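You operate a simulated robot arm through the tools that you are given. There is no shell and no other tool. Be economical: measure what you need, move in short steps, check, and stop when the job is done.

Carry out the task below with a simulated robot arm. There is one attempt and no reset: what you move stays moved.

TASK
Pour coffee into the yellow mug to the brown line, then milk to the blue line.
Fine: carafe back on the hot plate, milk jug back where it stood. Set down upright: milk jug.

The check looks at the end state, three seconds after you hand in, the way a careful person would. Anything else that was tipped, shoved, dropped, spilled or broken makes it a failure.

THE ROBOT
A 7-joint arm with a two-finger parallel gripper, fixed in place. Base frame: the origin is at the foot of the arm, x ahead of it, y to its left, z up; the work surface is at about z = 880. Lengths are in mm, angles in degrees, forces in N, time in s.
With the tool pointing down near the work surface it reaches from about 300 to 700 mm from the base axis. Its first joint turns from -66.0 to 66.0 degrees. Payload 1.57 kg.
The TCP is the grasp point between the finger pads, 30 mm short of the fingertips. In the tool frame z runs along the fingers and y along their closing line. The gripper opens to 110 mm. The fingers are 24 mm wide and 12 mm thick; the gripper's body (48 by 112 mm) begins 78 mm behind the TCP.
Orientation is that of the tool frame in the base frame, as a unit quaternion [w, x, y, z]. With the fingers straight down and closing along the base's y, the tool's x points along the base's -x, its y along +y and its z along -z.

THE INTERFACE
- The arm moves only by the tool drive_tool. Its argument "commands" is a list of rows, each an object of numbers (a shift or turn left out is 0, a gripper value left out holds the last): "tx", "ty", "tz": the shift along the tool's x, y, z in cm; "wx", "wy", "wz": the turn, a rotation vector about the tool's x, y, z in degrees; "hand": the gripper command, from -1 (shut) to 1 (fully open), values between in proportion. In form: [{"tx": .., "ty": .., "tz": .., "wx": .., "wy": .., "wz": .., "hand": ..}, ...]. A call has 1 to 10 rows; each row is the pose to reach, as a shift and turn from the pose commanded when the call began, along the tool's axes at that moment. A row lasts 0.2 s, in which the tool goes at most 50 mm and 8.6 degrees; a call with a longer step from one row to the next is refused whole, and so is a gripper value outside its range. A pose out of reach is approached as far as the arm can. The call stops where the force on the tool passes 70 N (or 10 N more than at its start, if that is more) or the arm is blocked; 0.2 s more then pass. The fingers move at their own pace (about 108 mm/s each) and stop on an object; they squeeze with about 30 N. The grip force told is the motor's: it shows also when the fingers shut on nothing. Time passes only in rows, and 0.2 s behind the last, so rows that repeat a pose let the fingers close. It gives the time, the measured TCP pose, the force on the tool (base axes), the opening and the grip force at its end, in the units of the frame above (readings bear some noise), with the torque about the TCP (base axes, N m) and any sound that the robot's microphone picked up.
- Cameras (640 x 400 px; columns grow to the right, rows downward): "scene" is fixed at [165.4, -389.6, 1411]; the picture's right is [0.79, -0.62, 0.00], its down [-0.31, -0.40, -0.86] and it looks along [0.53, 0.68, -0.50] (base axes); focal length 310 px, centre (320, 200). "wrist" rides on the gripper at [70, 16, -141] in the tool frame; the picture's right is [-0.23, 0.97, 0.00], its down [-0.86, -0.20, -0.48] and it looks along [-0.47, -0.11, 0.88] (tool axes); focal length 222 px, centre (320, 200). There is no depth. A picture from a camera that has moved, and an enlarged one, comes with that camera's place and axes in the base frame and with its lens.
- snapshot(camera): a new picture of that camera. No time passes.
- zoom(camera, box): a new picture of the part [left, top, right, bottom] of that camera's present view, enlarged. No time passes.
- finish_job(): hands the job in; it is judged then, once.

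Go step by step. Nothing tells you positions but the pictures and the camera data: compare them with the known pose of the tool, close in by small moves and look again before you grip or let go. The budget is 120 turns and 76 pictures, counting those below and the enlarged ones. Unless the task says otherwise, let go and move clear before handing in, and close with one line.

The tools are called after "Call:" as a command line: name --argument value ..., lists and objects as JSON in quotes. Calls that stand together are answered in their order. drive_tool: Moves the arm, as the interface text tells. Its arguments: {"type":"object","properties":{"commands":{"type":"array"}},"required":["commands"]} The other tools are called the same way: snapshot (camera) takes a picture; zoom (camera, box) takes an enlarged picture of a part of a camera's view; finish_job () hands the job in.

At the start:

```text
clock: 0.0
position: [445.0, -58.1, 1226.3]
orientation: [0.0, 0.0, 1.0, 0.0]
force: [-0.4, 0.2, 0.6]
torque: [0.01, 0.0, -0.03]
finger_gap: 110.1
grip_force: 0.0
```

scene: 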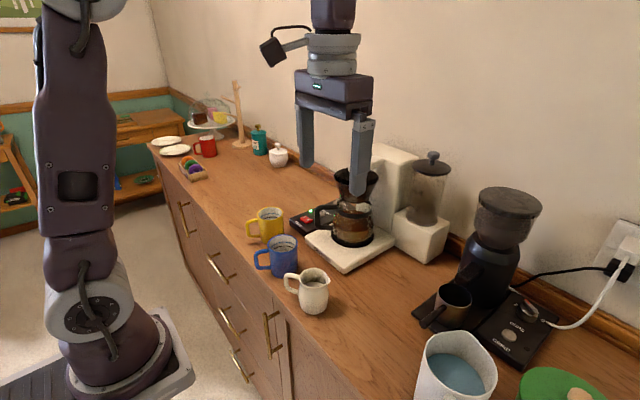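
wrist: 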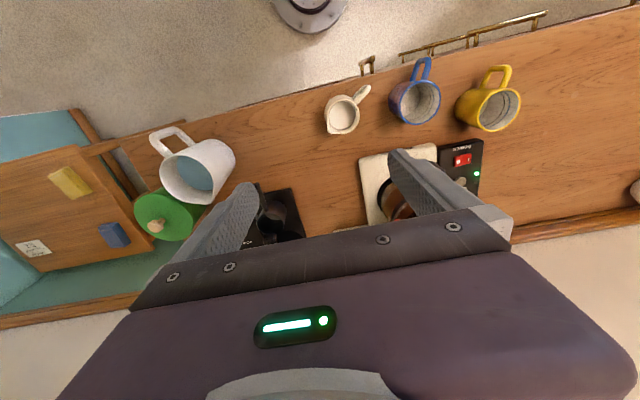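

I see the yellow mug near (475, 245), the blue mug near (440, 112), the cream milk jug near (430, -25) and the carafe on the hot plate near (630, 70). I'll take enlarged views before moving.

Call:
zoom --camera "scene" --box '[240, 150, 400, 250]'

Call:
zoom --camera "scene" --box '[230, 190, 350, 320]'

Call:
zoom --camera "wrist" --box '[310, 50, 530, 190]'

```text
4.00 times, centred on (320, 200) of scene
camera zoom: at [165.4, -389.6, 1411.0], right [0.79, -0.62, 0.0], down [-0.31, -0.4, -0.86], along [0.53, 0.68, -0.5], focal length 1240 px, centre (320, 200)
```

zoom: 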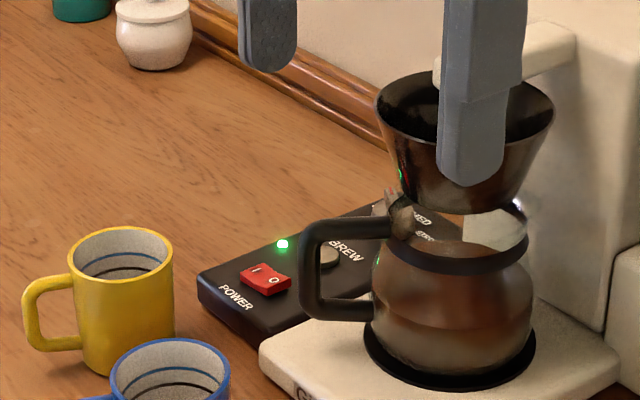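

```text
3.08 times, centred on (290, 255) of scene
camera zoom: at [165.4, -389.6, 1411.0], right [0.79, -0.62, 0.0], down [-0.31, -0.4, -0.86], along [0.53, 0.68, -0.5], focal length 954 px, centre (412, 31)
```

zoom: 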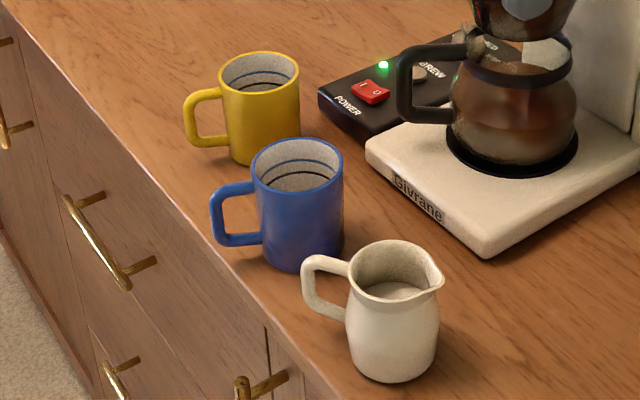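

```text
2.86 times, centred on (420, 120) of wrist
camera zoom: at [375.1, -40.8, 1366.8], right [0.23, 0.97, 0.0], down [0.86, -0.2, 0.48], along [0.47, -0.11, -0.88], focal length 635 px, centre (34, 429)
```

zoom: 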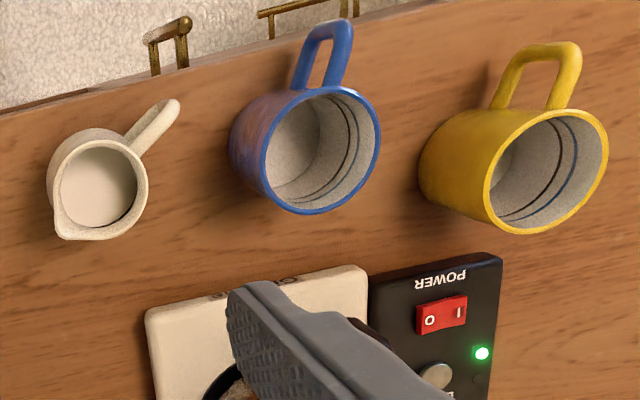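

The mug, blue mug and jug are clear; the carafe sits under a filter cone with its handle toward (-0.79, +0.62). I'll turn the wrist so the camera sits on top, ready for a tilted approach from the handle side.

Call:
drive_tool --commands '[{"wz": -8}, {"wz": -16}, {"wz": -24}, {"wz": -32}, {"wz": -40}, {"wz": -48}, {"wz": -56}, {"wz": -64}, {"wz": -71}]'

Call:
drive_tool --commands '[{"wz": -8}, {"wz": -16}, {"wz": -24}, {"wz": -32}, {"wz": -40}, {"wz": -48}, {"wz": -56}, {"wz": -64}, {"wz": -71}]'

```text
clock: 2.0
position: [444.4, -57.2, 1224.8]
orientation: [0.0, -0.582, 0.813, 0.0]
force: [0.4, 0.1, 0.2]
torque: [0.02, -0.02, 0.01]
finger_gap: 110.1
grip_force: 0.2
```

```text
clock: 4.0
position: [444.0, -56.9, 1224.6]
orientation: [-0.001, 0.946, -0.325, 0.0]
force: [0.0, -0.6, -0.3]
torque: [-0.04, -0.02, 0.02]
finger_gap: 109.7
grip_force: 0.1
```

The flip worked. Now I'll pitch to about 25° below horizontal and move to look at the carafe from its handle side.

Call:
drive_tool --commands '[{"wy": 8, "tx": -1.2, "ty": -2.6, "tz": 1.7}, {"wy": 16, "tx": -2.4, "ty": -5.2, "tz": 3.4}, {"wy": 24, "tx": -3.6, "ty": -7.8, "tz": 5.1}, {"wy": 32, "tx": -4.8, "ty": -10.4, "tz": 6.8}, {"wy": 40, "tx": -6, "ty": -13, "tz": 8.5}, {"wy": 48, "tx": -7.2, "ty": -15.6, "tz": 10.2}, {"wy": 56, "tx": -8.4, "ty": -18.2, "tz": 11.9}, {"wy": 64, "tx": -9.3, "ty": -21, "tz": 13.5}]'

Call:
snapshot --camera "wrist"

Call:
snapshot --camera "scene"

```text
clock: 5.8
position: [499.1, 166.6, 1091.0]
orientation: [0.173, 0.801, -0.276, 0.502]
force: [0.1, 0.3, -0.1]
torque: [0.0, -0.01, -0.02]
finger_gap: 109.8
grip_force: 0.0
```

```text
70 pictures are left
camera wrist: at [414.0, 212.7, 1215.2], right [-0.68, -0.71, -0.2], down [-0.51, 0.65, -0.56], along [0.53, -0.28, -0.8], focal length 222 px, centre (320, 200)
```

wrist: 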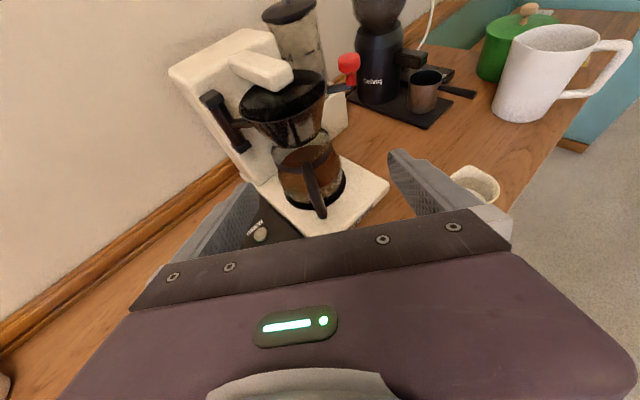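

```text
69 pictures are left
```

scene: 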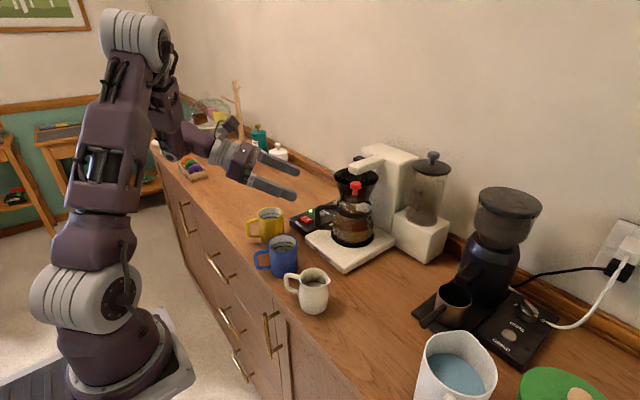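

Call:
zoom --camera "wrist" --box '[170, 60, 400, 230]'

Call:
zoom --camera "scene" --box '[295, 140, 415, 280]'

```text
2.35 times, centred on (285, 145) of wrist
camera zoom: at [414.0, 212.7, 1215.2], right [-0.68, -0.71, -0.2], down [-0.51, 0.65, -0.56], along [0.53, -0.28, -0.8], focal length 523 px, centre (402, 329)
```

zoom: 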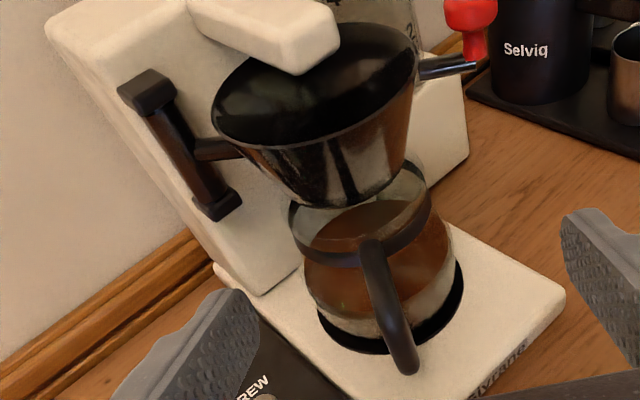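

```text
2.86 times, centred on (355, 210) of scene
camera zoom: at [165.4, -389.6, 1411.0], right [0.79, -0.62, 0.0], down [-0.31, -0.4, -0.86], along [0.53, 0.68, -0.5], focal length 886 px, centre (220, 171)
```

zoom: 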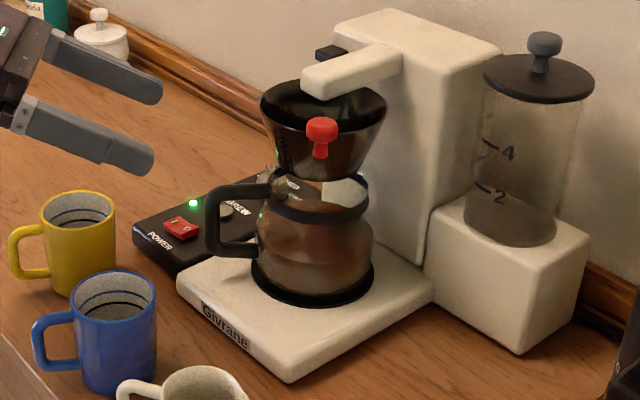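

I triangulate the carafe axis to about (651, 88), with its neck band at z≈986 and the handle toward (-0.855, 0.52). I plan to grip the neck band from the handle side at 30° downward, with the handle between the fingers. First comes the pre-grasp.

Call:
drive_tool --commands '[{"wx": 3, "wy": -2, "wz": -1.5, "tx": -0.5, "ty": -0.8, "tz": 2.8}, {"wx": 6, "wy": -4, "wz": -2.9, "tx": -1.0, "ty": -1.7, "tz": 5.6}, {"wx": 6, "wy": -4, "wz": -2.9, "tx": -1.0, "ty": -1.7, "tz": 5.6}]'

Call:
snapshot --camera "wrist"

Call:
zoom --camera "scene" --box '[230, 130, 420, 280]'

```text
clock: 6.6
position: [546.3, 152.2, 1056.7]
orientation: [0.133, 0.834, -0.235, 0.482]
force: [0.5, 0.3, -0.4]
torque: [0.0, -0.01, 0.01]
finger_gap: 109.9
grip_force: 0.0
```

```text
66 pictures are left
camera wrist: at [463.8, 182.0, 1188.1], right [-0.6, -0.77, -0.2], down [-0.61, 0.61, -0.5], along [0.51, -0.18, -0.84], focal length 222 px, centre (320, 200)
```

wrist: 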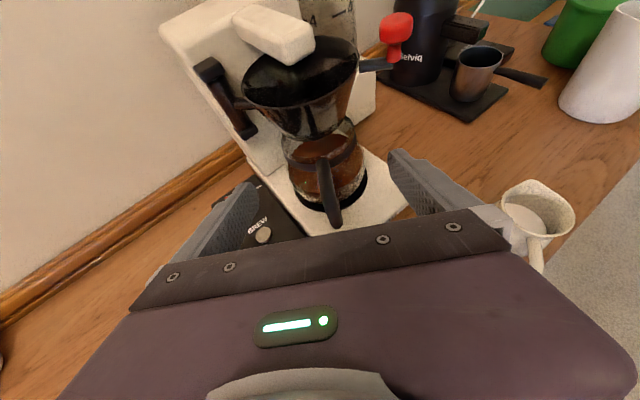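

```text
2.67 times, centred on (325, 205) of scene
camera zoom: at [165.4, -389.6, 1411.0], right [0.79, -0.62, 0.0], down [-0.31, -0.4, -0.86], along [0.53, 0.68, -0.5], focal length 826 px, centre (307, 187)
```

zoom: 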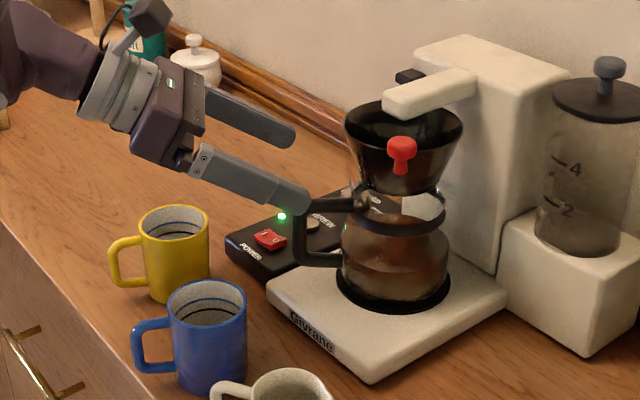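

Alignment looks about right. One enlarged look will refine the carafe axis before going in.

Call:
zoom --camera "wrist" --box '[230, 80, 430, 240]'

```text
2.50 times, centred on (330, 160) of wrist
camera zoom: at [463.8, 182.0, 1188.1], right [-0.6, -0.77, -0.2], down [-0.61, 0.61, -0.5], along [0.51, -0.18, -0.84], focal length 555 px, centre (295, 300)
```

zoom: 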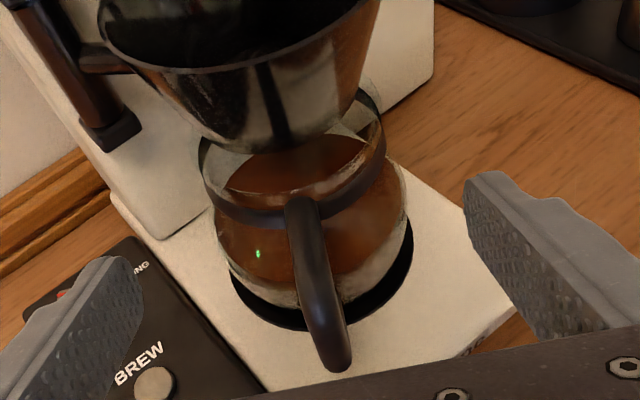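

The band centre holds up at (652, 88), about 92–96 mm wide, so clearance is tight but symmetric. I'll advance along the tool axis.

Call:
drive_tool --commands '[{"tz": 2.5, "tx": 0.1}, {"tz": 5, "tx": 0.2}, {"tz": 7, "tx": 0.3}, {"tz": 8.5, "tx": 0.3}]'

Call:
snapshot --camera "wrist"

Call:
zoom --camera "scene" --box '[270, 140, 410, 270]'

```text
clock: 7.6
position: [611.2, 112.1, 1017.6]
orientation: [0.133, 0.834, -0.235, 0.482]
force: [0.3, 0.9, 0.3]
torque: [-0.02, 0.02, 0.01]
finger_gap: 110.0
grip_force: 0.1
```

```text
63 pictures are left
camera wrist: at [528.5, 143.3, 1147.8], right [-0.6, -0.77, -0.2], down [-0.61, 0.61, -0.5], along [0.51, -0.18, -0.84], focal length 222 px, centre (320, 200)
```

wrist: 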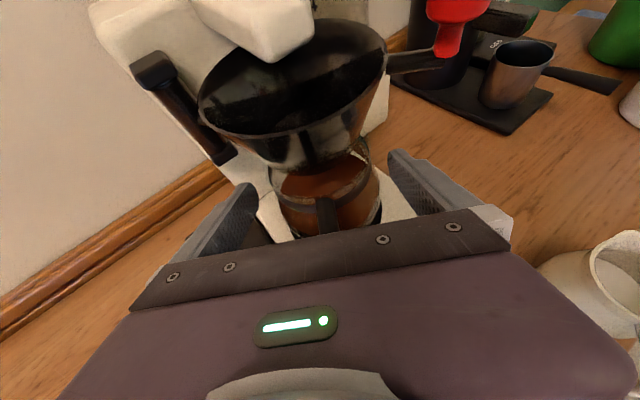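

```text
3.08 times, centred on (340, 205) of scene
camera zoom: at [165.4, -389.6, 1411.0], right [0.79, -0.62, 0.0], down [-0.31, -0.4, -0.86], along [0.53, 0.68, -0.5], focal length 954 px, centre (258, 185)
```

zoom: 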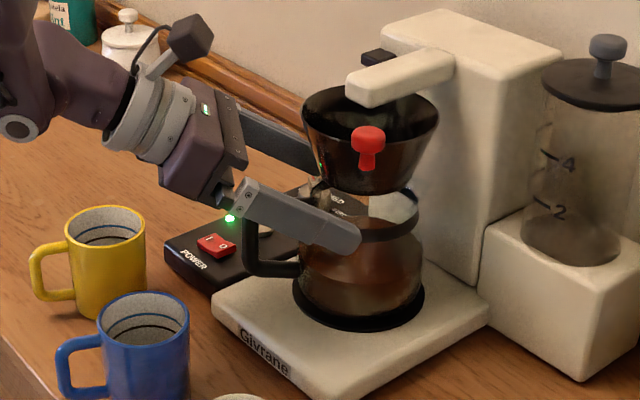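

Still clear all round. I'll go the last 33 mm.

Call:
drive_tool --commands '[{"tz": 1.2}, {"tz": 2.3}, {"tz": 3.3}, {"tz": 3.3}]'

Call:
snapshot --camera "wrist"

Call:
zoom --camera "scene" --box '[300, 150, 400, 260]'

```text
clock: 8.6
position: [637.2, 97.9, 999.4]
orientation: [0.133, 0.834, -0.235, 0.481]
force: [-0.6, 0.4, 0.3]
torque: [0.01, -0.01, 0.01]
finger_gap: 109.9
grip_force: 0.0
```

```text
61 pictures are left
camera wrist: at [552.8, 128.3, 1131.6], right [-0.6, -0.77, -0.2], down [-0.61, 0.61, -0.5], along [0.51, -0.18, -0.84], focal length 222 px, centre (320, 200)
```

wrist: 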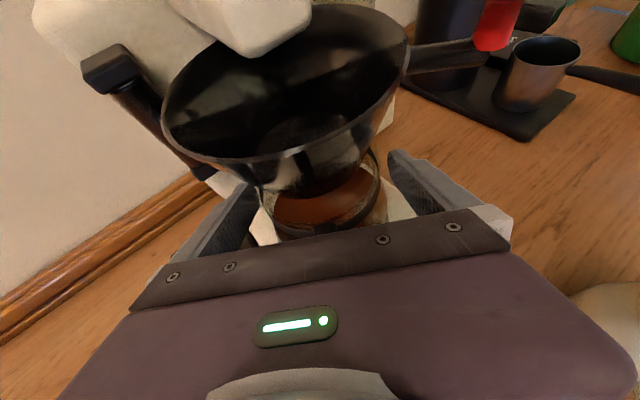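

```text
3.64 times, centred on (350, 205) of scene
camera zoom: at [165.4, -389.6, 1411.0], right [0.79, -0.62, 0.0], down [-0.31, -0.4, -0.86], along [0.53, 0.68, -0.5], focal length 1127 px, centre (211, 182)
```

zoom: 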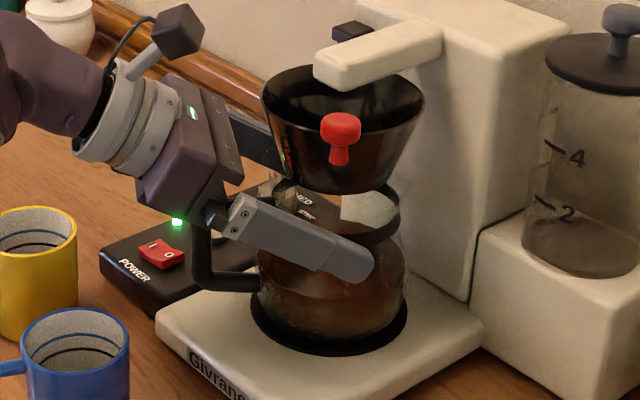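

The band sits roughly 16 mm past the TCP, still within the pads. I'll nudge in 6 mm more and close.

Call:
drive_tool --commands '[{"tz": 0.6, "tx": 0.1}, {"tz": 0.6, "tx": 0.1, "hand": 0.5}, {"tz": 0.6, "tx": 0.1, "hand": -1}, {"tz": 0.6, "tx": 0.1, "hand": -1}, {"tz": 0.6, "tx": 0.1, "hand": -1}, {"tz": 0.6, "tx": 0.1, "hand": -1}]'

Call:
zoom --camera "scene" --box '[300, 150, 400, 260]'

Call:
zoom --camera "wrist" --box '[160, 40, 480, 240]'

```text
clock: 10.0
position: [640.0, 94.8, 998.9]
orientation: [0.132, 0.834, -0.234, 0.482]
force: [-2.7, 1.8, 5.0]
torque: [0.09, 0.11, 0.01]
finger_gap: 100.1
grip_force: 30.3
```

```text
3.64 times, centred on (350, 205) of scene
camera zoom: at [165.3, -389.5, 1411.0], right [0.79, -0.62, 0.0], down [-0.31, -0.4, -0.86], along [0.53, 0.68, -0.5], focal length 1127 px, centre (211, 182)
```

zoom: 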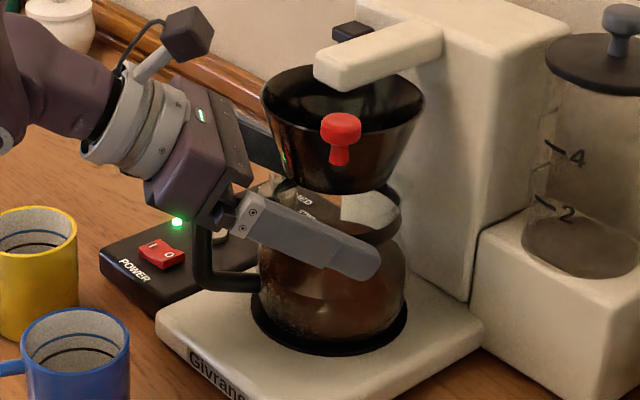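

```text
2.00 times, centred on (320, 140) of wrist
camera zoom: at [557.4, 125.3, 1129.7], right [-0.6, -0.77, -0.2], down [-0.61, 0.61, -0.5], along [0.51, -0.18, -0.84], focal length 444 px, centre (320, 320)
```

zoom: 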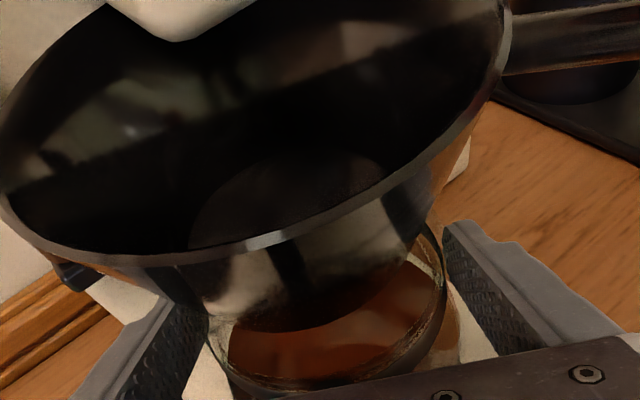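

The fingers stopped at 100 mm with an upward push, so they are on the sloping shoulder of the glass rather than the band. I'll open slightly, raise 8 mm and grip again.

Call:
drive_tool --commands '[{"hand": 1}, {"hand": 1}, {"tx": 0.7, "tz": -0.4, "hand": 1}, {"tx": 0.7, "tz": -0.4, "hand": 1}, {"tx": 0.7, "tz": -0.4, "hand": -1}, {"tx": 0.7, "tz": -0.4, "hand": -1}, {"tx": 0.7, "tz": -0.4, "hand": -1}, {"tx": 0.7, "tz": -0.4, "hand": -1}]'

Call:
zoom --camera "scene" --box '[300, 150, 400, 260]'

```text
clock: 11.8
position: [640.2, 95.0, 1006.5]
orientation: [0.133, 0.833, -0.235, 0.482]
force: [-0.3, 0.3, 0.9]
torque: [-0.16, 0.13, 0.02]
finger_gap: 97.9
grip_force: 29.7
```

```text
3.64 times, centred on (350, 205) of scene
camera zoom: at [165.4, -389.6, 1411.0], right [0.79, -0.62, 0.0], down [-0.31, -0.4, -0.86], along [0.53, 0.68, -0.5], focal length 1127 px, centre (211, 182)
```

zoom: 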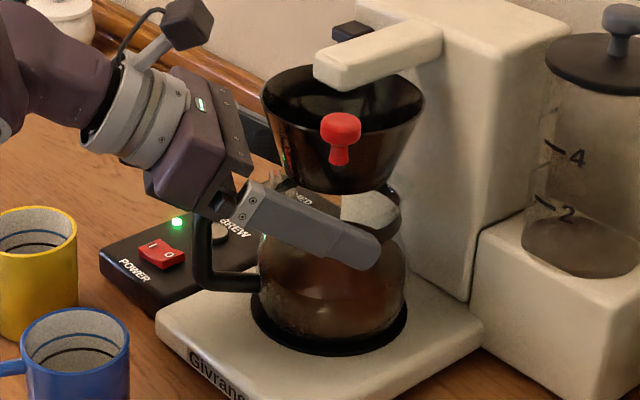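

Now it grips the band at 98 mm with no sideways push. I'll lift 5 mm and read the load.

Call:
drive_tool --commands '[{"tx": 0.2, "tz": -0.1}, {"tx": 0.4, "tz": -0.25}, {"tx": 0.4, "tz": -0.25}]'

Call:
zoom --camera "scene" --box '[300, 150, 400, 260]'

```text
clock: 12.6
position: [641.1, 95.1, 1011.6]
orientation: [0.134, 0.834, -0.235, 0.482]
force: [0.3, 0.0, 0.8]
torque: [0.04, 0.07, 0.01]
finger_gap: 94.2
grip_force: 30.0
```

```text
3.64 times, centred on (350, 205) of scene
camera zoom: at [165.5, -389.6, 1411.0], right [0.79, -0.62, 0.0], down [-0.31, -0.4, -0.86], along [0.53, 0.68, -0.5], focal length 1127 px, centre (211, 182)
```

zoom: 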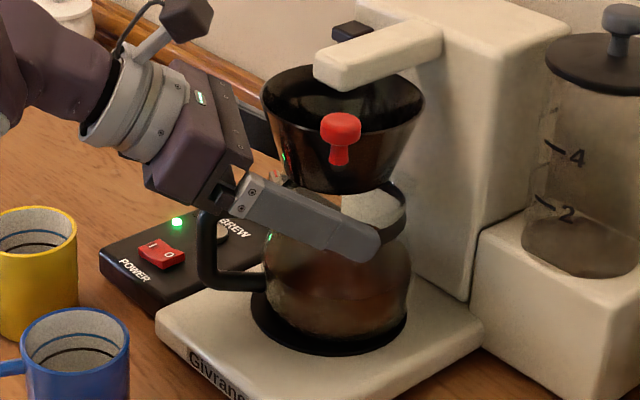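

The pads slid up the shoulder (gap now 94 mm) and there's no load yet. They look centred on the band now, so I'll try another small lift.

Call:
drive_tool --commands '[{"hand": -1}, {"tx": 0.2, "tz": -0.1}, {"tx": 0.35, "tz": -0.2}, {"tx": 0.35, "tz": -0.2}]'

Call:
zoom --camera "scene" --box '[300, 150, 400, 260]'

Call:
zoom --camera "wrist" --box '[160, 40, 480, 240]'

```text
clock: 13.6
position: [641.5, 94.9, 1014.6]
orientation: [0.133, 0.833, -0.235, 0.482]
force: [-0.2, -0.5, 0.6]
torque: [0.05, 0.1, 0.01]
finger_gap: 91.5
grip_force: 30.2
```

```text
3.64 times, centred on (350, 205) of scene
camera zoom: at [165.5, -389.6, 1411.0], right [0.79, -0.62, 0.0], down [-0.31, -0.4, -0.86], along [0.53, 0.68, -0.5], focal length 1127 px, centre (211, 182)
```

zoom: 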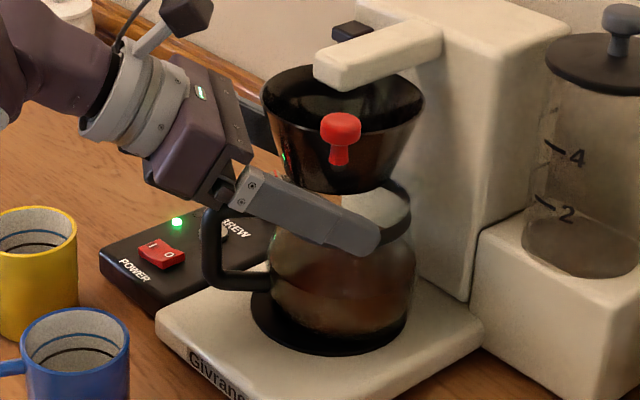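

```text
2.00 times, centred on (320, 140) of wrist
camera zoom: at [557.4, 125.4, 1146.2], right [-0.6, -0.77, -0.2], down [-0.61, 0.61, -0.5], along [0.51, -0.18, -0.84], focal length 444 px, centre (320, 320)
```

zoom: 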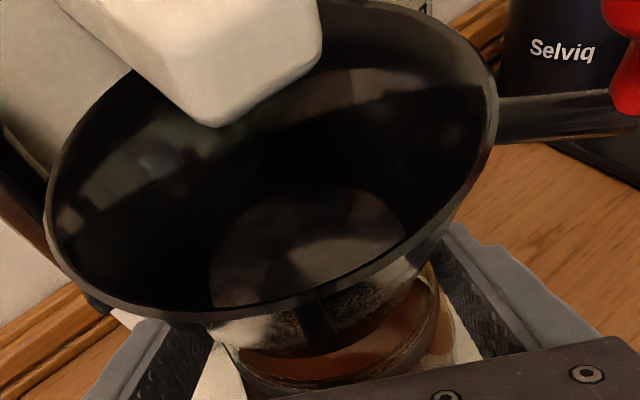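

There's still no load, and the carafe has crept about 7 mm forward, so the contact is near the pad tips. I'll look closely at the contact before changing the grip.

Call:
zoom --camera "wrist" --box '[220, 140, 420, 250]'

Call:
zoom --camera "scene" --box '[325, 180, 375, 235]'

```text
3.20 times, centred on (320, 195) of wrist
camera zoom: at [557.4, 125.4, 1146.2], right [-0.6, -0.77, -0.2], down [-0.61, 0.61, -0.5], along [0.51, -0.18, -0.84], focal length 711 px, centre (320, 216)
```

zoom: 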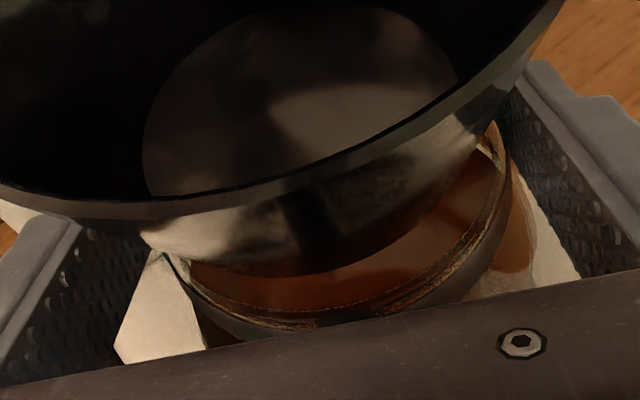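

```text
7.27 times, centred on (350, 208) of scene
camera zoom: at [165.5, -389.6, 1411.0], right [0.79, -0.62, 0.0], down [-0.31, -0.4, -0.86], along [0.53, 0.68, -0.5], focal length 2254 px, centre (102, 146)
```

zoom: 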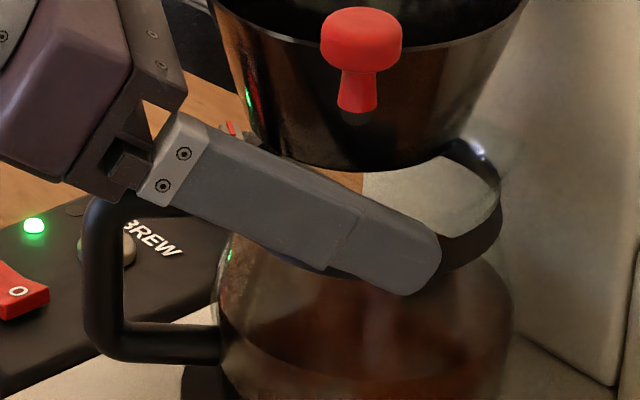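

The pads now overlap the band itself, with its lower edge just visible beneath the finger. I'll try another small lift and watch the gap and load.

Call:
drive_tool --commands '[{"tx": 0.2, "tz": -0.1}, {"tx": 0.35, "tz": -0.2}, {"tx": 0.35, "tz": -0.2}]'

Call:
zoom --camera "scene" --box '[300, 150, 400, 260]'

```text
clock: 14.4
position: [642.5, 94.6, 1018.3]
orientation: [0.133, 0.833, -0.235, 0.482]
force: [-0.3, 0.2, 0.0]
torque: [0.07, 0.07, -0.01]
finger_gap: 88.7
grip_force: 29.2
```

```text
3.64 times, centred on (350, 205) of scene
camera zoom: at [165.5, -389.6, 1411.0], right [0.79, -0.62, 0.0], down [-0.31, -0.4, -0.86], along [0.53, 0.68, -0.5], focal length 1127 px, centre (211, 182)
```

zoom: 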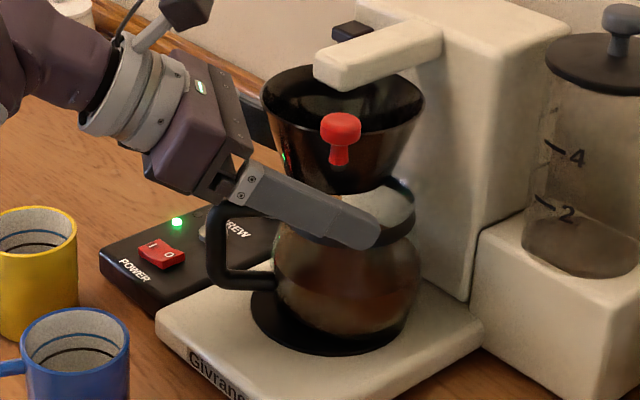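

The carafe is being squeezed forward because the pads hold it near their tips (about 10 mm so far). I'll drag it straight back about 10 mm with the light grip, then look.

Call:
drive_tool --commands '[{"tx": -0.2, "tz": -0.35}, {"tx": -0.4, "tz": -0.7}, {"tx": -0.6, "tz": -1.04}, {"tx": -0.6, "tz": -1.04}]'

Call:
zoom --camera "scene" --box '[300, 150, 400, 260]'

```text
clock: 15.4
position: [630.9, 100.6, 1019.4]
orientation: [0.133, 0.833, -0.235, 0.483]
force: [1.8, -0.9, 2.9]
torque: [-0.04, 0.05, 0.02]
finger_gap: 88.4
grip_force: 29.7
```

```text
3.64 times, centred on (350, 205) of scene
camera zoom: at [165.4, -389.6, 1411.0], right [0.79, -0.62, 0.0], down [-0.31, -0.4, -0.86], along [0.53, 0.68, -0.5], focal length 1127 px, centre (211, 182)
```

zoom: 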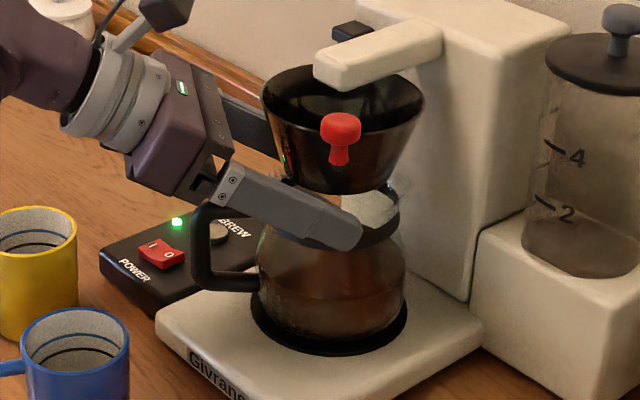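

Dragging put the carafe back in the centre of the plate, and 88 mm matches the band's width. I'll open, advance 17 mm so the pads are well past the axis, and grip again.

Call:
drive_tool --commands '[{"hand": 1}, {"hand": 1}, {"tx": -0.1, "tz": 0.9, "hand": 1}, {"tx": -0.2, "tz": 1.7, "hand": 1}, {"tx": -0.2, "tz": 1.7, "hand": 1}, {"tx": -0.2, "tz": 1.7, "hand": -1}, {"tx": -0.2, "tz": 1.7, "hand": -1}, {"tx": -0.2, "tz": 1.7, "hand": -1}, {"tx": -0.2, "tz": 1.7, "hand": -1}]'

Call:
zoom --camera "scene" --box '[300, 150, 400, 260]'

```text
clock: 17.4
position: [641.3, 94.2, 1008.8]
orientation: [0.133, 0.834, -0.235, 0.481]
force: [0.8, -0.8, -0.7]
torque: [-0.08, -0.07, -0.03]
finger_gap: 97.9
grip_force: 29.9
```

```text
3.64 times, centred on (350, 205) of scene
camera zoom: at [165.5, -389.6, 1411.0], right [0.79, -0.62, 0.0], down [-0.31, -0.4, -0.86], along [0.53, 0.68, -0.5], focal length 1127 px, centre (211, 182)
```

zoom: 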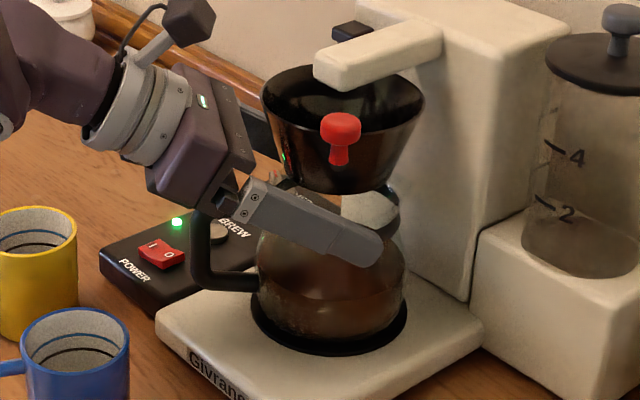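

The pads cover the band but also the top of the shoulder (gap 98). I'll open, raise 8 mm and regrip at the same depth.

Call:
drive_tool --commands '[{"hand": 1}, {"hand": 1}, {"tx": 0.75, "tz": -0.2, "hand": 1}, {"tx": 0.75, "tz": -0.2, "hand": 1}, {"tx": 0.75, "tz": -0.2, "hand": -1}, {"tx": 0.75, "tz": -0.2, "hand": -1}, {"tx": 0.75, "tz": -0.2, "hand": -1}, {"tx": 0.75, "tz": -0.2, "hand": -1}]'

Call:
zoom --camera "scene" --box '[300, 150, 400, 260]'

```text
clock: 19.2
position: [642.9, 93.0, 1018.6]
orientation: [0.134, 0.833, -0.235, 0.483]
force: [1.3, -0.5, 0.8]
torque: [-0.17, 0.09, 0.04]
finger_gap: 94.4
grip_force: 30.5
```

```text
3.64 times, centred on (350, 205) of scene
camera zoom: at [165.4, -389.6, 1411.0], right [0.79, -0.62, 0.0], down [-0.31, -0.4, -0.86], along [0.53, 0.68, -0.5], focal length 1127 px, centre (211, 182)
```

zoom: 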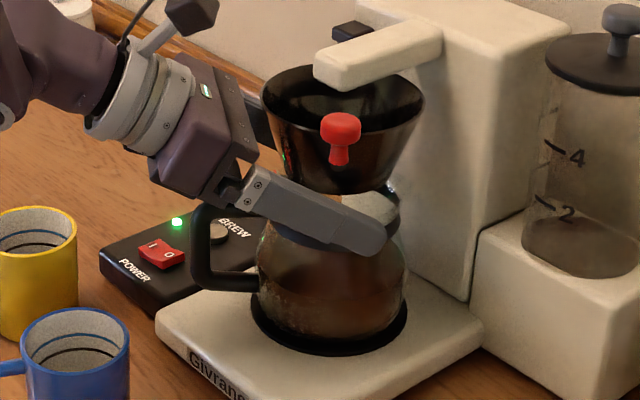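

Gap is 94 mm with the pad centred on the band and the carafe unmoved. I'll try a 4 mm lift.

Call:
drive_tool --commands '[{"tx": 0.15, "tz": -0.1}, {"tx": 0.35, "tz": -0.2}, {"tx": 0.35, "tz": -0.2}, {"tx": 0.35, "tz": -0.2}]'

Call:
zoom --camera "scene" --box '[300, 150, 400, 260]'

```text
clock: 20.2
position: [642.6, 92.9, 1020.1]
orientation: [0.133, 0.834, -0.235, 0.482]
force: [-0.7, 0.0, -4.6]
torque: [-0.02, -0.03, -0.04]
finger_gap: 94.4
grip_force: 30.6
```

```text
3.64 times, centred on (350, 205) of scene
camera zoom: at [165.5, -389.6, 1411.0], right [0.79, -0.62, 0.0], down [-0.31, -0.4, -0.86], along [0.53, 0.68, -0.5], focal length 1127 px, centre (211, 182)
```

zoom: 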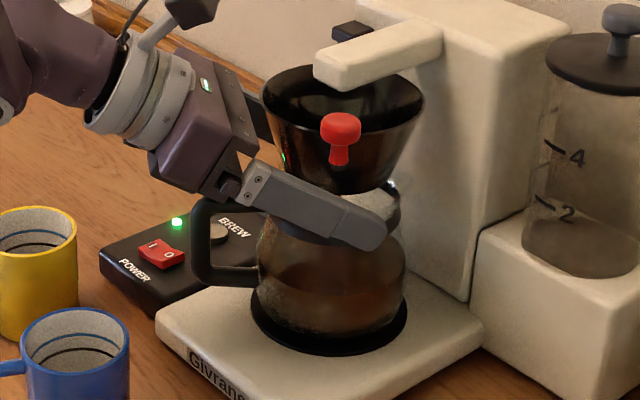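

Now it bears load (-4.6 N) with a steady gap. I'll lift another 4 mm.

Call:
drive_tool --commands '[{"tx": 0.15, "tz": -0.1}, {"tx": 0.35, "tz": -0.2}, {"tx": 0.35, "tz": -0.2}, {"tx": 0.35, "tz": -0.2}]'

Call:
zoom --camera "scene" --box '[300, 150, 400, 260]'

```text
clock: 21.2
position: [643.1, 92.6, 1023.6]
orientation: [0.133, 0.834, -0.235, 0.482]
force: [0.3, 0.6, -6.3]
torque: [-0.04, -0.03, -0.04]
finger_gap: 94.0
grip_force: 29.8
```

```text
3.64 times, centred on (350, 205) of scene
camera zoom: at [165.5, -389.6, 1411.0], right [0.79, -0.62, 0.0], down [-0.31, -0.4, -0.86], along [0.53, 0.68, -0.5], focal length 1127 px, centre (211, 182)
```

zoom: 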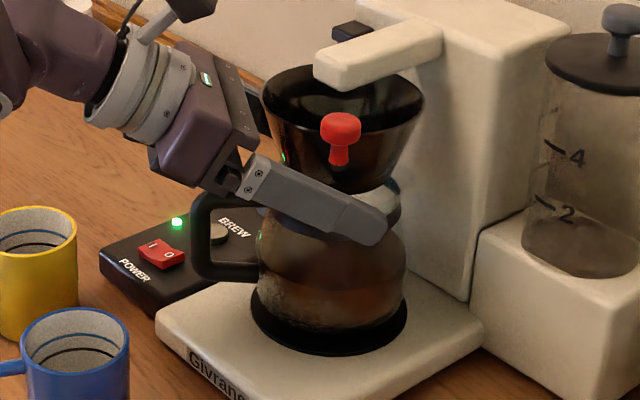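

The carafe is off the plate, about 0.64 kg and steady. I'll slide it out toward the robot (-x), rising only once it clears the filter cone.

Call:
drive_tool --commands '[{"tx": -0.2, "ty": 0.26, "tz": -0.37}, {"tx": -0.64, "ty": 0.78, "tz": -1.11}, {"tx": -1.07, "ty": 1.3, "tz": -1.85}, {"tx": -1.5, "ty": 1.82, "tz": -2.59}, {"tx": -1.84, "ty": 2.34, "tz": -3.38}, {"tx": -1.97, "ty": 2.6, "tz": -3.8}, {"tx": -1.97, "ty": 2.6, "tz": -3.8}]'

Call:
snapshot --camera "scene"

```text
clock: 22.8
position: [594.2, 93.1, 1024.9]
orientation: [0.132, 0.835, -0.233, 0.481]
force: [-0.9, 7.5, -17.5]
torque: [-0.43, 0.47, 0.37]
finger_gap: 92.8
grip_force: 30.1
```

```text
45 pictures are left
```

scene: 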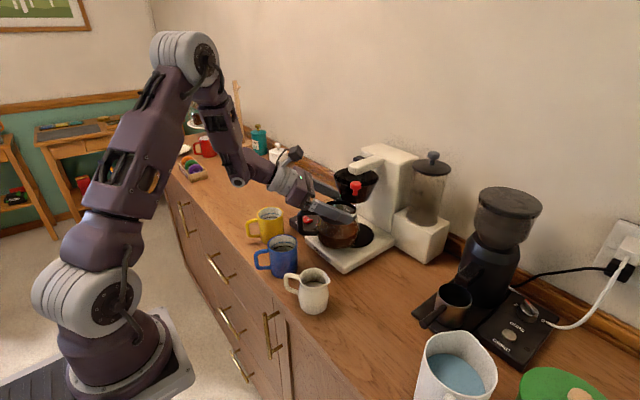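

The force jumped to -17 N, so something is touching. I'll look closely.

Call:
zoom --camera "scene" --box '[280, 150, 400, 270]'

Call:
snapshot --camera "wrist"

```text
3.33 times, centred on (340, 210) of scene
camera zoom: at [165.7, -389.3, 1411.0], right [0.79, -0.62, 0.0], down [-0.31, -0.4, -0.86], along [0.53, 0.68, -0.5], focal length 1033 px, centre (253, 167)
```

zoom: 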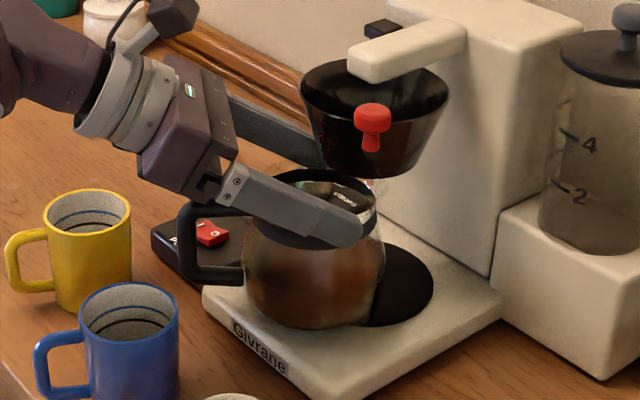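

```text
43 pictures are left
camera wrist: at [510.4, 123.8, 1156.2], right [-0.6, -0.77, -0.2], down [-0.62, 0.61, -0.5], along [0.51, -0.18, -0.84], focal length 222 px, centre (320, 200)
```

wrist: 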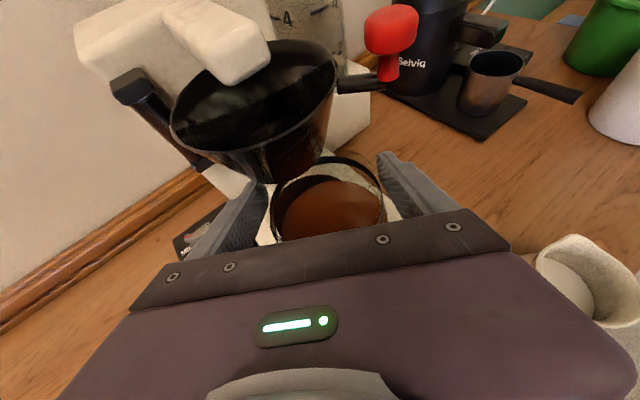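

The carafe's front rim seems to brush the underside of the cone after the small rise. I'll lower 4 mm and keep sliding out.

Call:
drive_tool --commands '[{"tx": -0.35, "tz": 0.2}, {"tx": -0.35, "tz": 0.2}, {"tx": -0.55, "ty": 0.26, "tz": -0.17}]'

Call:
zoom --camera "wrist" --box '[160, 40, 480, 240]'

```text
clock: 23.6
position: [589.2, 92.3, 1022.2]
orientation: [0.134, 0.833, -0.235, 0.482]
force: [1.1, 0.5, -5.2]
torque: [-0.04, -0.02, 0.0]
finger_gap: 92.7
grip_force: 29.3
```

```text
2.00 times, centred on (320, 140) of wrist
camera zoom: at [505.4, 123.0, 1153.7], right [-0.6, -0.77, -0.2], down [-0.61, 0.61, -0.5], along [0.51, -0.18, -0.84], focal length 444 px, centre (320, 320)
```

zoom: 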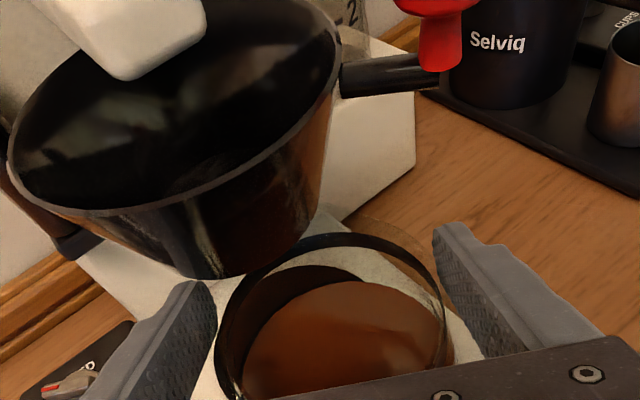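

Free again at 5 N. I'll continue sliding out, then rise clear of the mugs.

Call:
drive_tool --commands '[{"tx": -0.28, "ty": 0.78, "tz": -0.48}, {"tx": -0.55, "ty": 1.55, "tz": -0.96}, {"tx": -0.83, "ty": 2.33, "tz": -1.44}, {"tx": -1.11, "ty": 3.1, "tz": -1.92}, {"tx": -1.11, "ty": 3.1, "tz": -1.92}]'

Call:
zoom --camera "scene" --box '[240, 150, 400, 270]'

```text
clock: 24.8
position: [553.6, 77.9, 1022.6]
orientation: [0.133, 0.834, -0.235, 0.482]
force: [1.1, -0.6, -4.6]
torque: [0.0, -0.1, -0.07]
finger_gap: 92.3
grip_force: 30.5
```

```text
3.33 times, centred on (320, 210) of scene
camera zoom: at [165.5, -389.6, 1411.0], right [0.79, -0.62, 0.0], down [-0.31, -0.4, -0.86], along [0.53, 0.68, -0.5], focal length 1033 px, centre (320, 167)
```

zoom: 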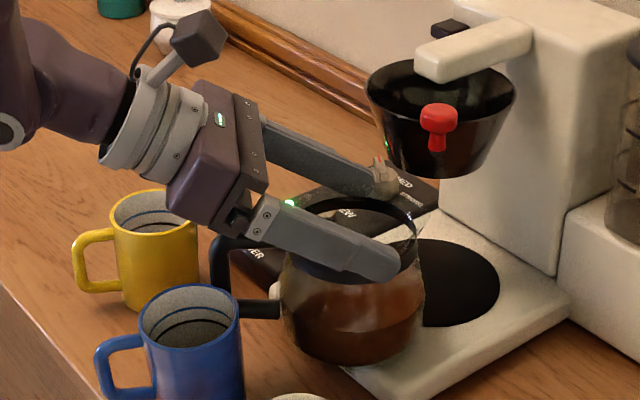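

The carafe is clear of the cone; I'll rise straight up 60 mm.

Call:
drive_tool --commands '[{"tx": 0.69, "tz": -0.4}, {"tx": 1.56, "tz": -0.9}, {"tx": 2.6, "tz": -1.5}, {"tx": 3.46, "tz": -2.0}, {"tx": 4.33, "tz": -2.5}, {"tx": 5.2, "tz": -3.0}, {"tx": 5.2, "tz": -3.0}]'

Call:
zoom --camera "scene" --box '[240, 150, 400, 270]'

```text
clock: 26.4
position: [551.2, 77.6, 1079.6]
orientation: [0.134, 0.837, -0.233, 0.477]
force: [-27.5, 6.2, -33.6]
torque: [-0.88, 1.61, 1.14]
finger_gap: 92.1
grip_force: 30.3
```

```text
3.33 times, centred on (320, 210) of scene
camera zoom: at [165.2, -389.3, 1411.1], right [0.79, -0.62, 0.0], down [-0.31, -0.4, -0.86], along [0.53, 0.68, -0.5], focal length 1033 px, centre (320, 167)
```

zoom: 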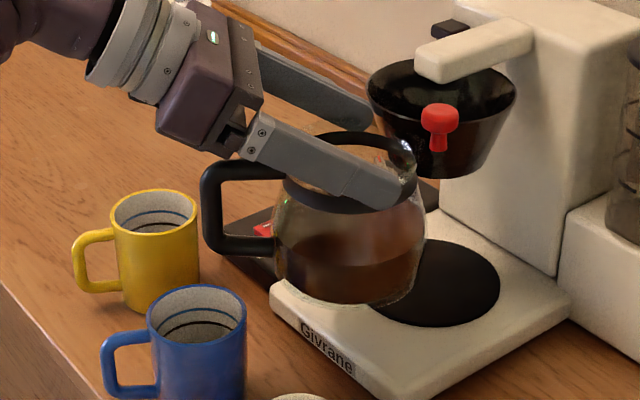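

The carafe or finger is pressing on the cone (about 43 N). I'll back off toward the robot and slightly down at once.

Call:
drive_tool --commands '[{"tx": -0.5, "ty": 0.44, "tz": -0.22}, {"tx": -0.95, "ty": 0.88, "tz": -0.45}, {"tx": -1.2, "ty": 1.6, "tz": -1.4}, {"tx": -1.2, "ty": 1.6, "tz": -1.4}]'

Call:
snapshot --camera "scene"

Call:
snapshot --camera "wrist"

```text
clock: 27.4
position: [529.8, 73.4, 1078.7]
orientation: [0.133, 0.833, -0.235, 0.483]
force: [0.2, -0.9, -4.9]
torque: [-0.02, -0.06, -0.05]
finger_gap: 92.2
grip_force: 29.6
```

```text
39 pictures are left
```

scene: 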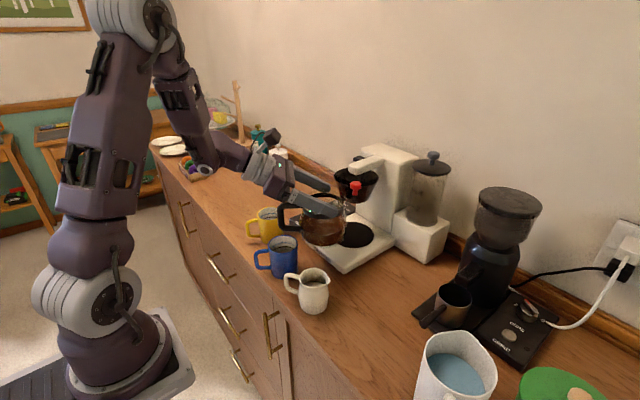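

```text
38 pictures are left
camera wrist: at [446.2, 103.6, 1210.3], right [-0.6, -0.77, -0.2], down [-0.61, 0.61, -0.5], along [0.51, -0.18, -0.84], focal length 222 px, centre (320, 200)
```

wrist: 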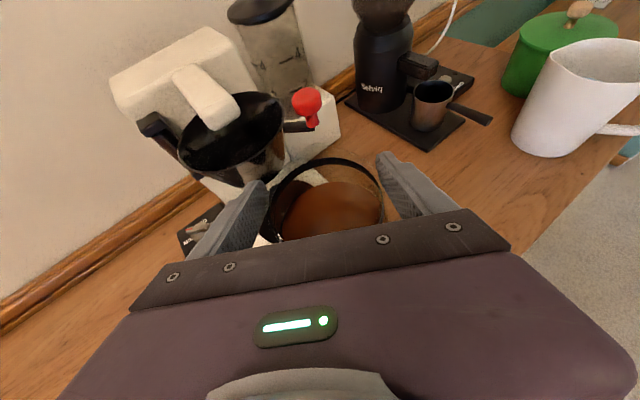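

The carafe is free with nothing disturbed around the cone. From the pictures the yellow mug's rim is centred near (488, 242), z≈965. I'll rise and carry the carafe gently toward it.

Call:
drive_tool --commands '[{"tx": 1.0, "tz": -0.55}, {"tx": 2.5, "tz": -1.4}, {"tx": 4.0, "tz": -2.3}, {"tx": 4.4, "tz": -2.55}, {"tx": 3.8, "ty": -0.8, "tz": -3.6}, {"tx": 2.9, "ty": -2.0, "tz": -5.2}, {"tx": 1.9, "ty": -3.3, "tz": -6.9}, {"tx": 0.9, "ty": -4.6, "tz": -8.6}, {"tx": 0.0, "ty": -5.7, "tz": -10.2}, {"tx": -0.3, "ty": -6.1, "tz": -10.8}]'

Call:
drive_tool --commands '[{"tx": -0.5, "ty": -0.6, "tz": -0.9}, {"tx": -1.5, "ty": -1.9, "tz": -2.6}, {"tx": -2.5, "ty": -3.2, "tz": -4.4}, {"tx": -3.5, "ty": -4.4, "tz": -6.1}, {"tx": -4.4, "ty": -5.6, "tz": -7.6}, {"tx": -4.8, "ty": -6.1, "tz": -8.2}, {"tx": -4.8, "ty": -6.1, "tz": -8.2}]'

Call:
snapshot --camera "scene"

Call:
snapshot --camera "wrist"

```text
clock: 29.6
position: [479.5, 173.8, 1130.5]
orientation: [0.132, 0.834, -0.234, 0.483]
force: [0.0, -0.4, -6.1]
torque: [-0.04, -0.03, -0.04]
finger_gap: 91.6
grip_force: 29.9
```

```text
clock: 31.2
position: [429.9, 276.6, 1129.2]
orientation: [0.133, 0.834, -0.235, 0.482]
force: [-0.1, -0.1, -5.3]
torque: [-0.02, -0.05, -0.02]
finger_gap: 92.2
grip_force: 29.8
```

```text
37 pictures are left
```

scene: 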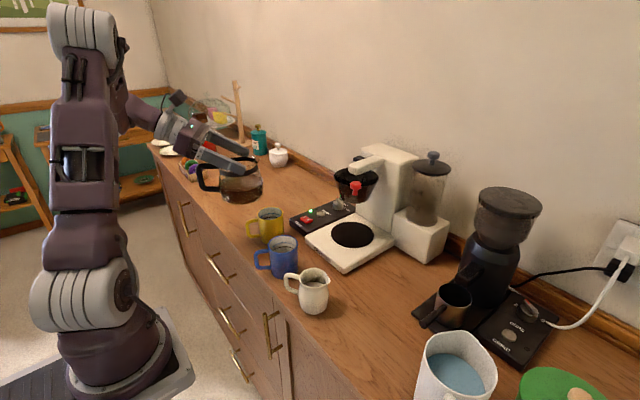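

```text
36 pictures are left
camera wrist: at [347.0, 307.1, 1260.2], right [-0.6, -0.77, -0.2], down [-0.61, 0.61, -0.5], along [0.51, -0.18, -0.84], focal length 222 px, centre (320, 200)
```

wrist: 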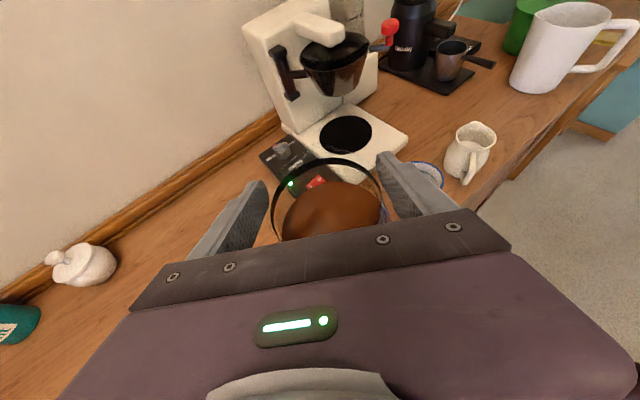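

The carafe is held steadily behind and above the mug. I'll start tilting slowly (24° first) while lowering, then check for slip.

Call:
drive_tool --commands '[{"wy": -4, "tx": -0.3, "tz": 0.4}, {"wy": -8, "tx": -0.6, "tz": 0.8}, {"wy": -12, "tx": -0.9, "tz": 1.2}, {"wy": -16, "tx": -1.2, "tz": 1.7}, {"wy": -20, "tx": -1.5, "tz": 2.1}, {"wy": -24, "tx": -1.8, "tz": 2.5}, {"wy": -24, "tx": -1.8, "tz": 2.5}]'

Call:
zoom --camera "scene" --box '[180, 130, 330, 250]'

Call:
snapshot --camera "wrist"

```text
clock: 32.8
position: [442.4, 270.8, 1101.0]
orientation: [0.081, 0.916, -0.257, 0.298]
force: [-0.8, 0.4, -6.0]
torque: [-0.08, -0.18, -0.01]
finger_gap: 91.7
grip_force: 29.7
```

```text
3.33 times, centred on (255, 190) of scene
camera zoom: at [165.5, -389.5, 1411.0], right [0.79, -0.62, 0.0], down [-0.31, -0.4, -0.86], along [0.53, 0.68, -0.5], focal length 1033 px, centre (537, 233)
```

zoom: 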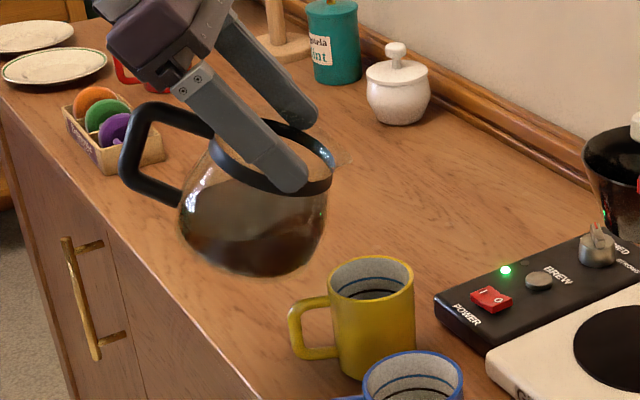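

```text
34 pictures are left
camera wrist: at [410.6, 268.7, 1256.9], right [-0.66, -0.74, -0.14], down [-0.73, 0.68, -0.11], along [0.18, 0.02, -0.98], focal length 222 px, centre (320, 200)
```

wrist: 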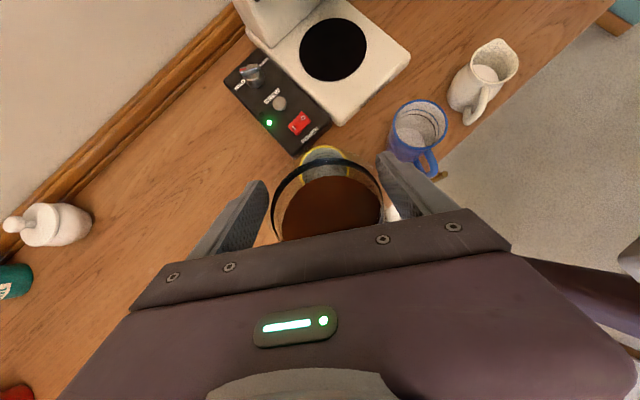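

The carafe tilts with the gripper without slipping. The lip is about 20 mm short of the mug centre, so I'll move forward while tilting to 36°.

Call:
drive_tool --commands '[{"wy": -3, "tx": 0.25, "tz": 0.7}, {"wy": -6, "tx": 0.5, "tz": 1.4}, {"wy": -9, "tx": 0.75, "tz": 2.1}, {"wy": -12, "tx": 0.75, "tz": 2.15}, {"wy": -12, "tx": 0.75, "tz": 2.15}]'

Call:
zoom --camera "scene" --box '[200, 140, 320, 260]'

```text
clock: 34.0
position: [457.4, 259.9, 1088.5]
orientation: [0.053, 0.942, -0.264, 0.2]
force: [0.0, 0.3, -5.3]
torque: [-0.12, -0.18, -0.01]
finger_gap: 92.1
grip_force: 29.9
```

```text
3.33 times, centred on (260, 200) of scene
camera zoom: at [165.5, -389.5, 1411.0], right [0.79, -0.62, 0.0], down [-0.31, -0.4, -0.86], along [0.53, 0.68, -0.5], focal length 1033 px, centre (520, 200)
```

zoom: 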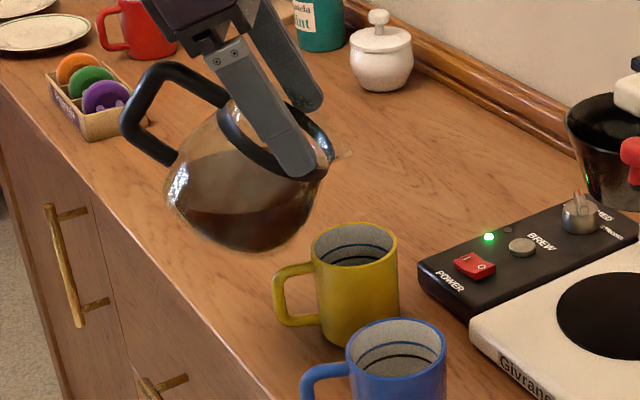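

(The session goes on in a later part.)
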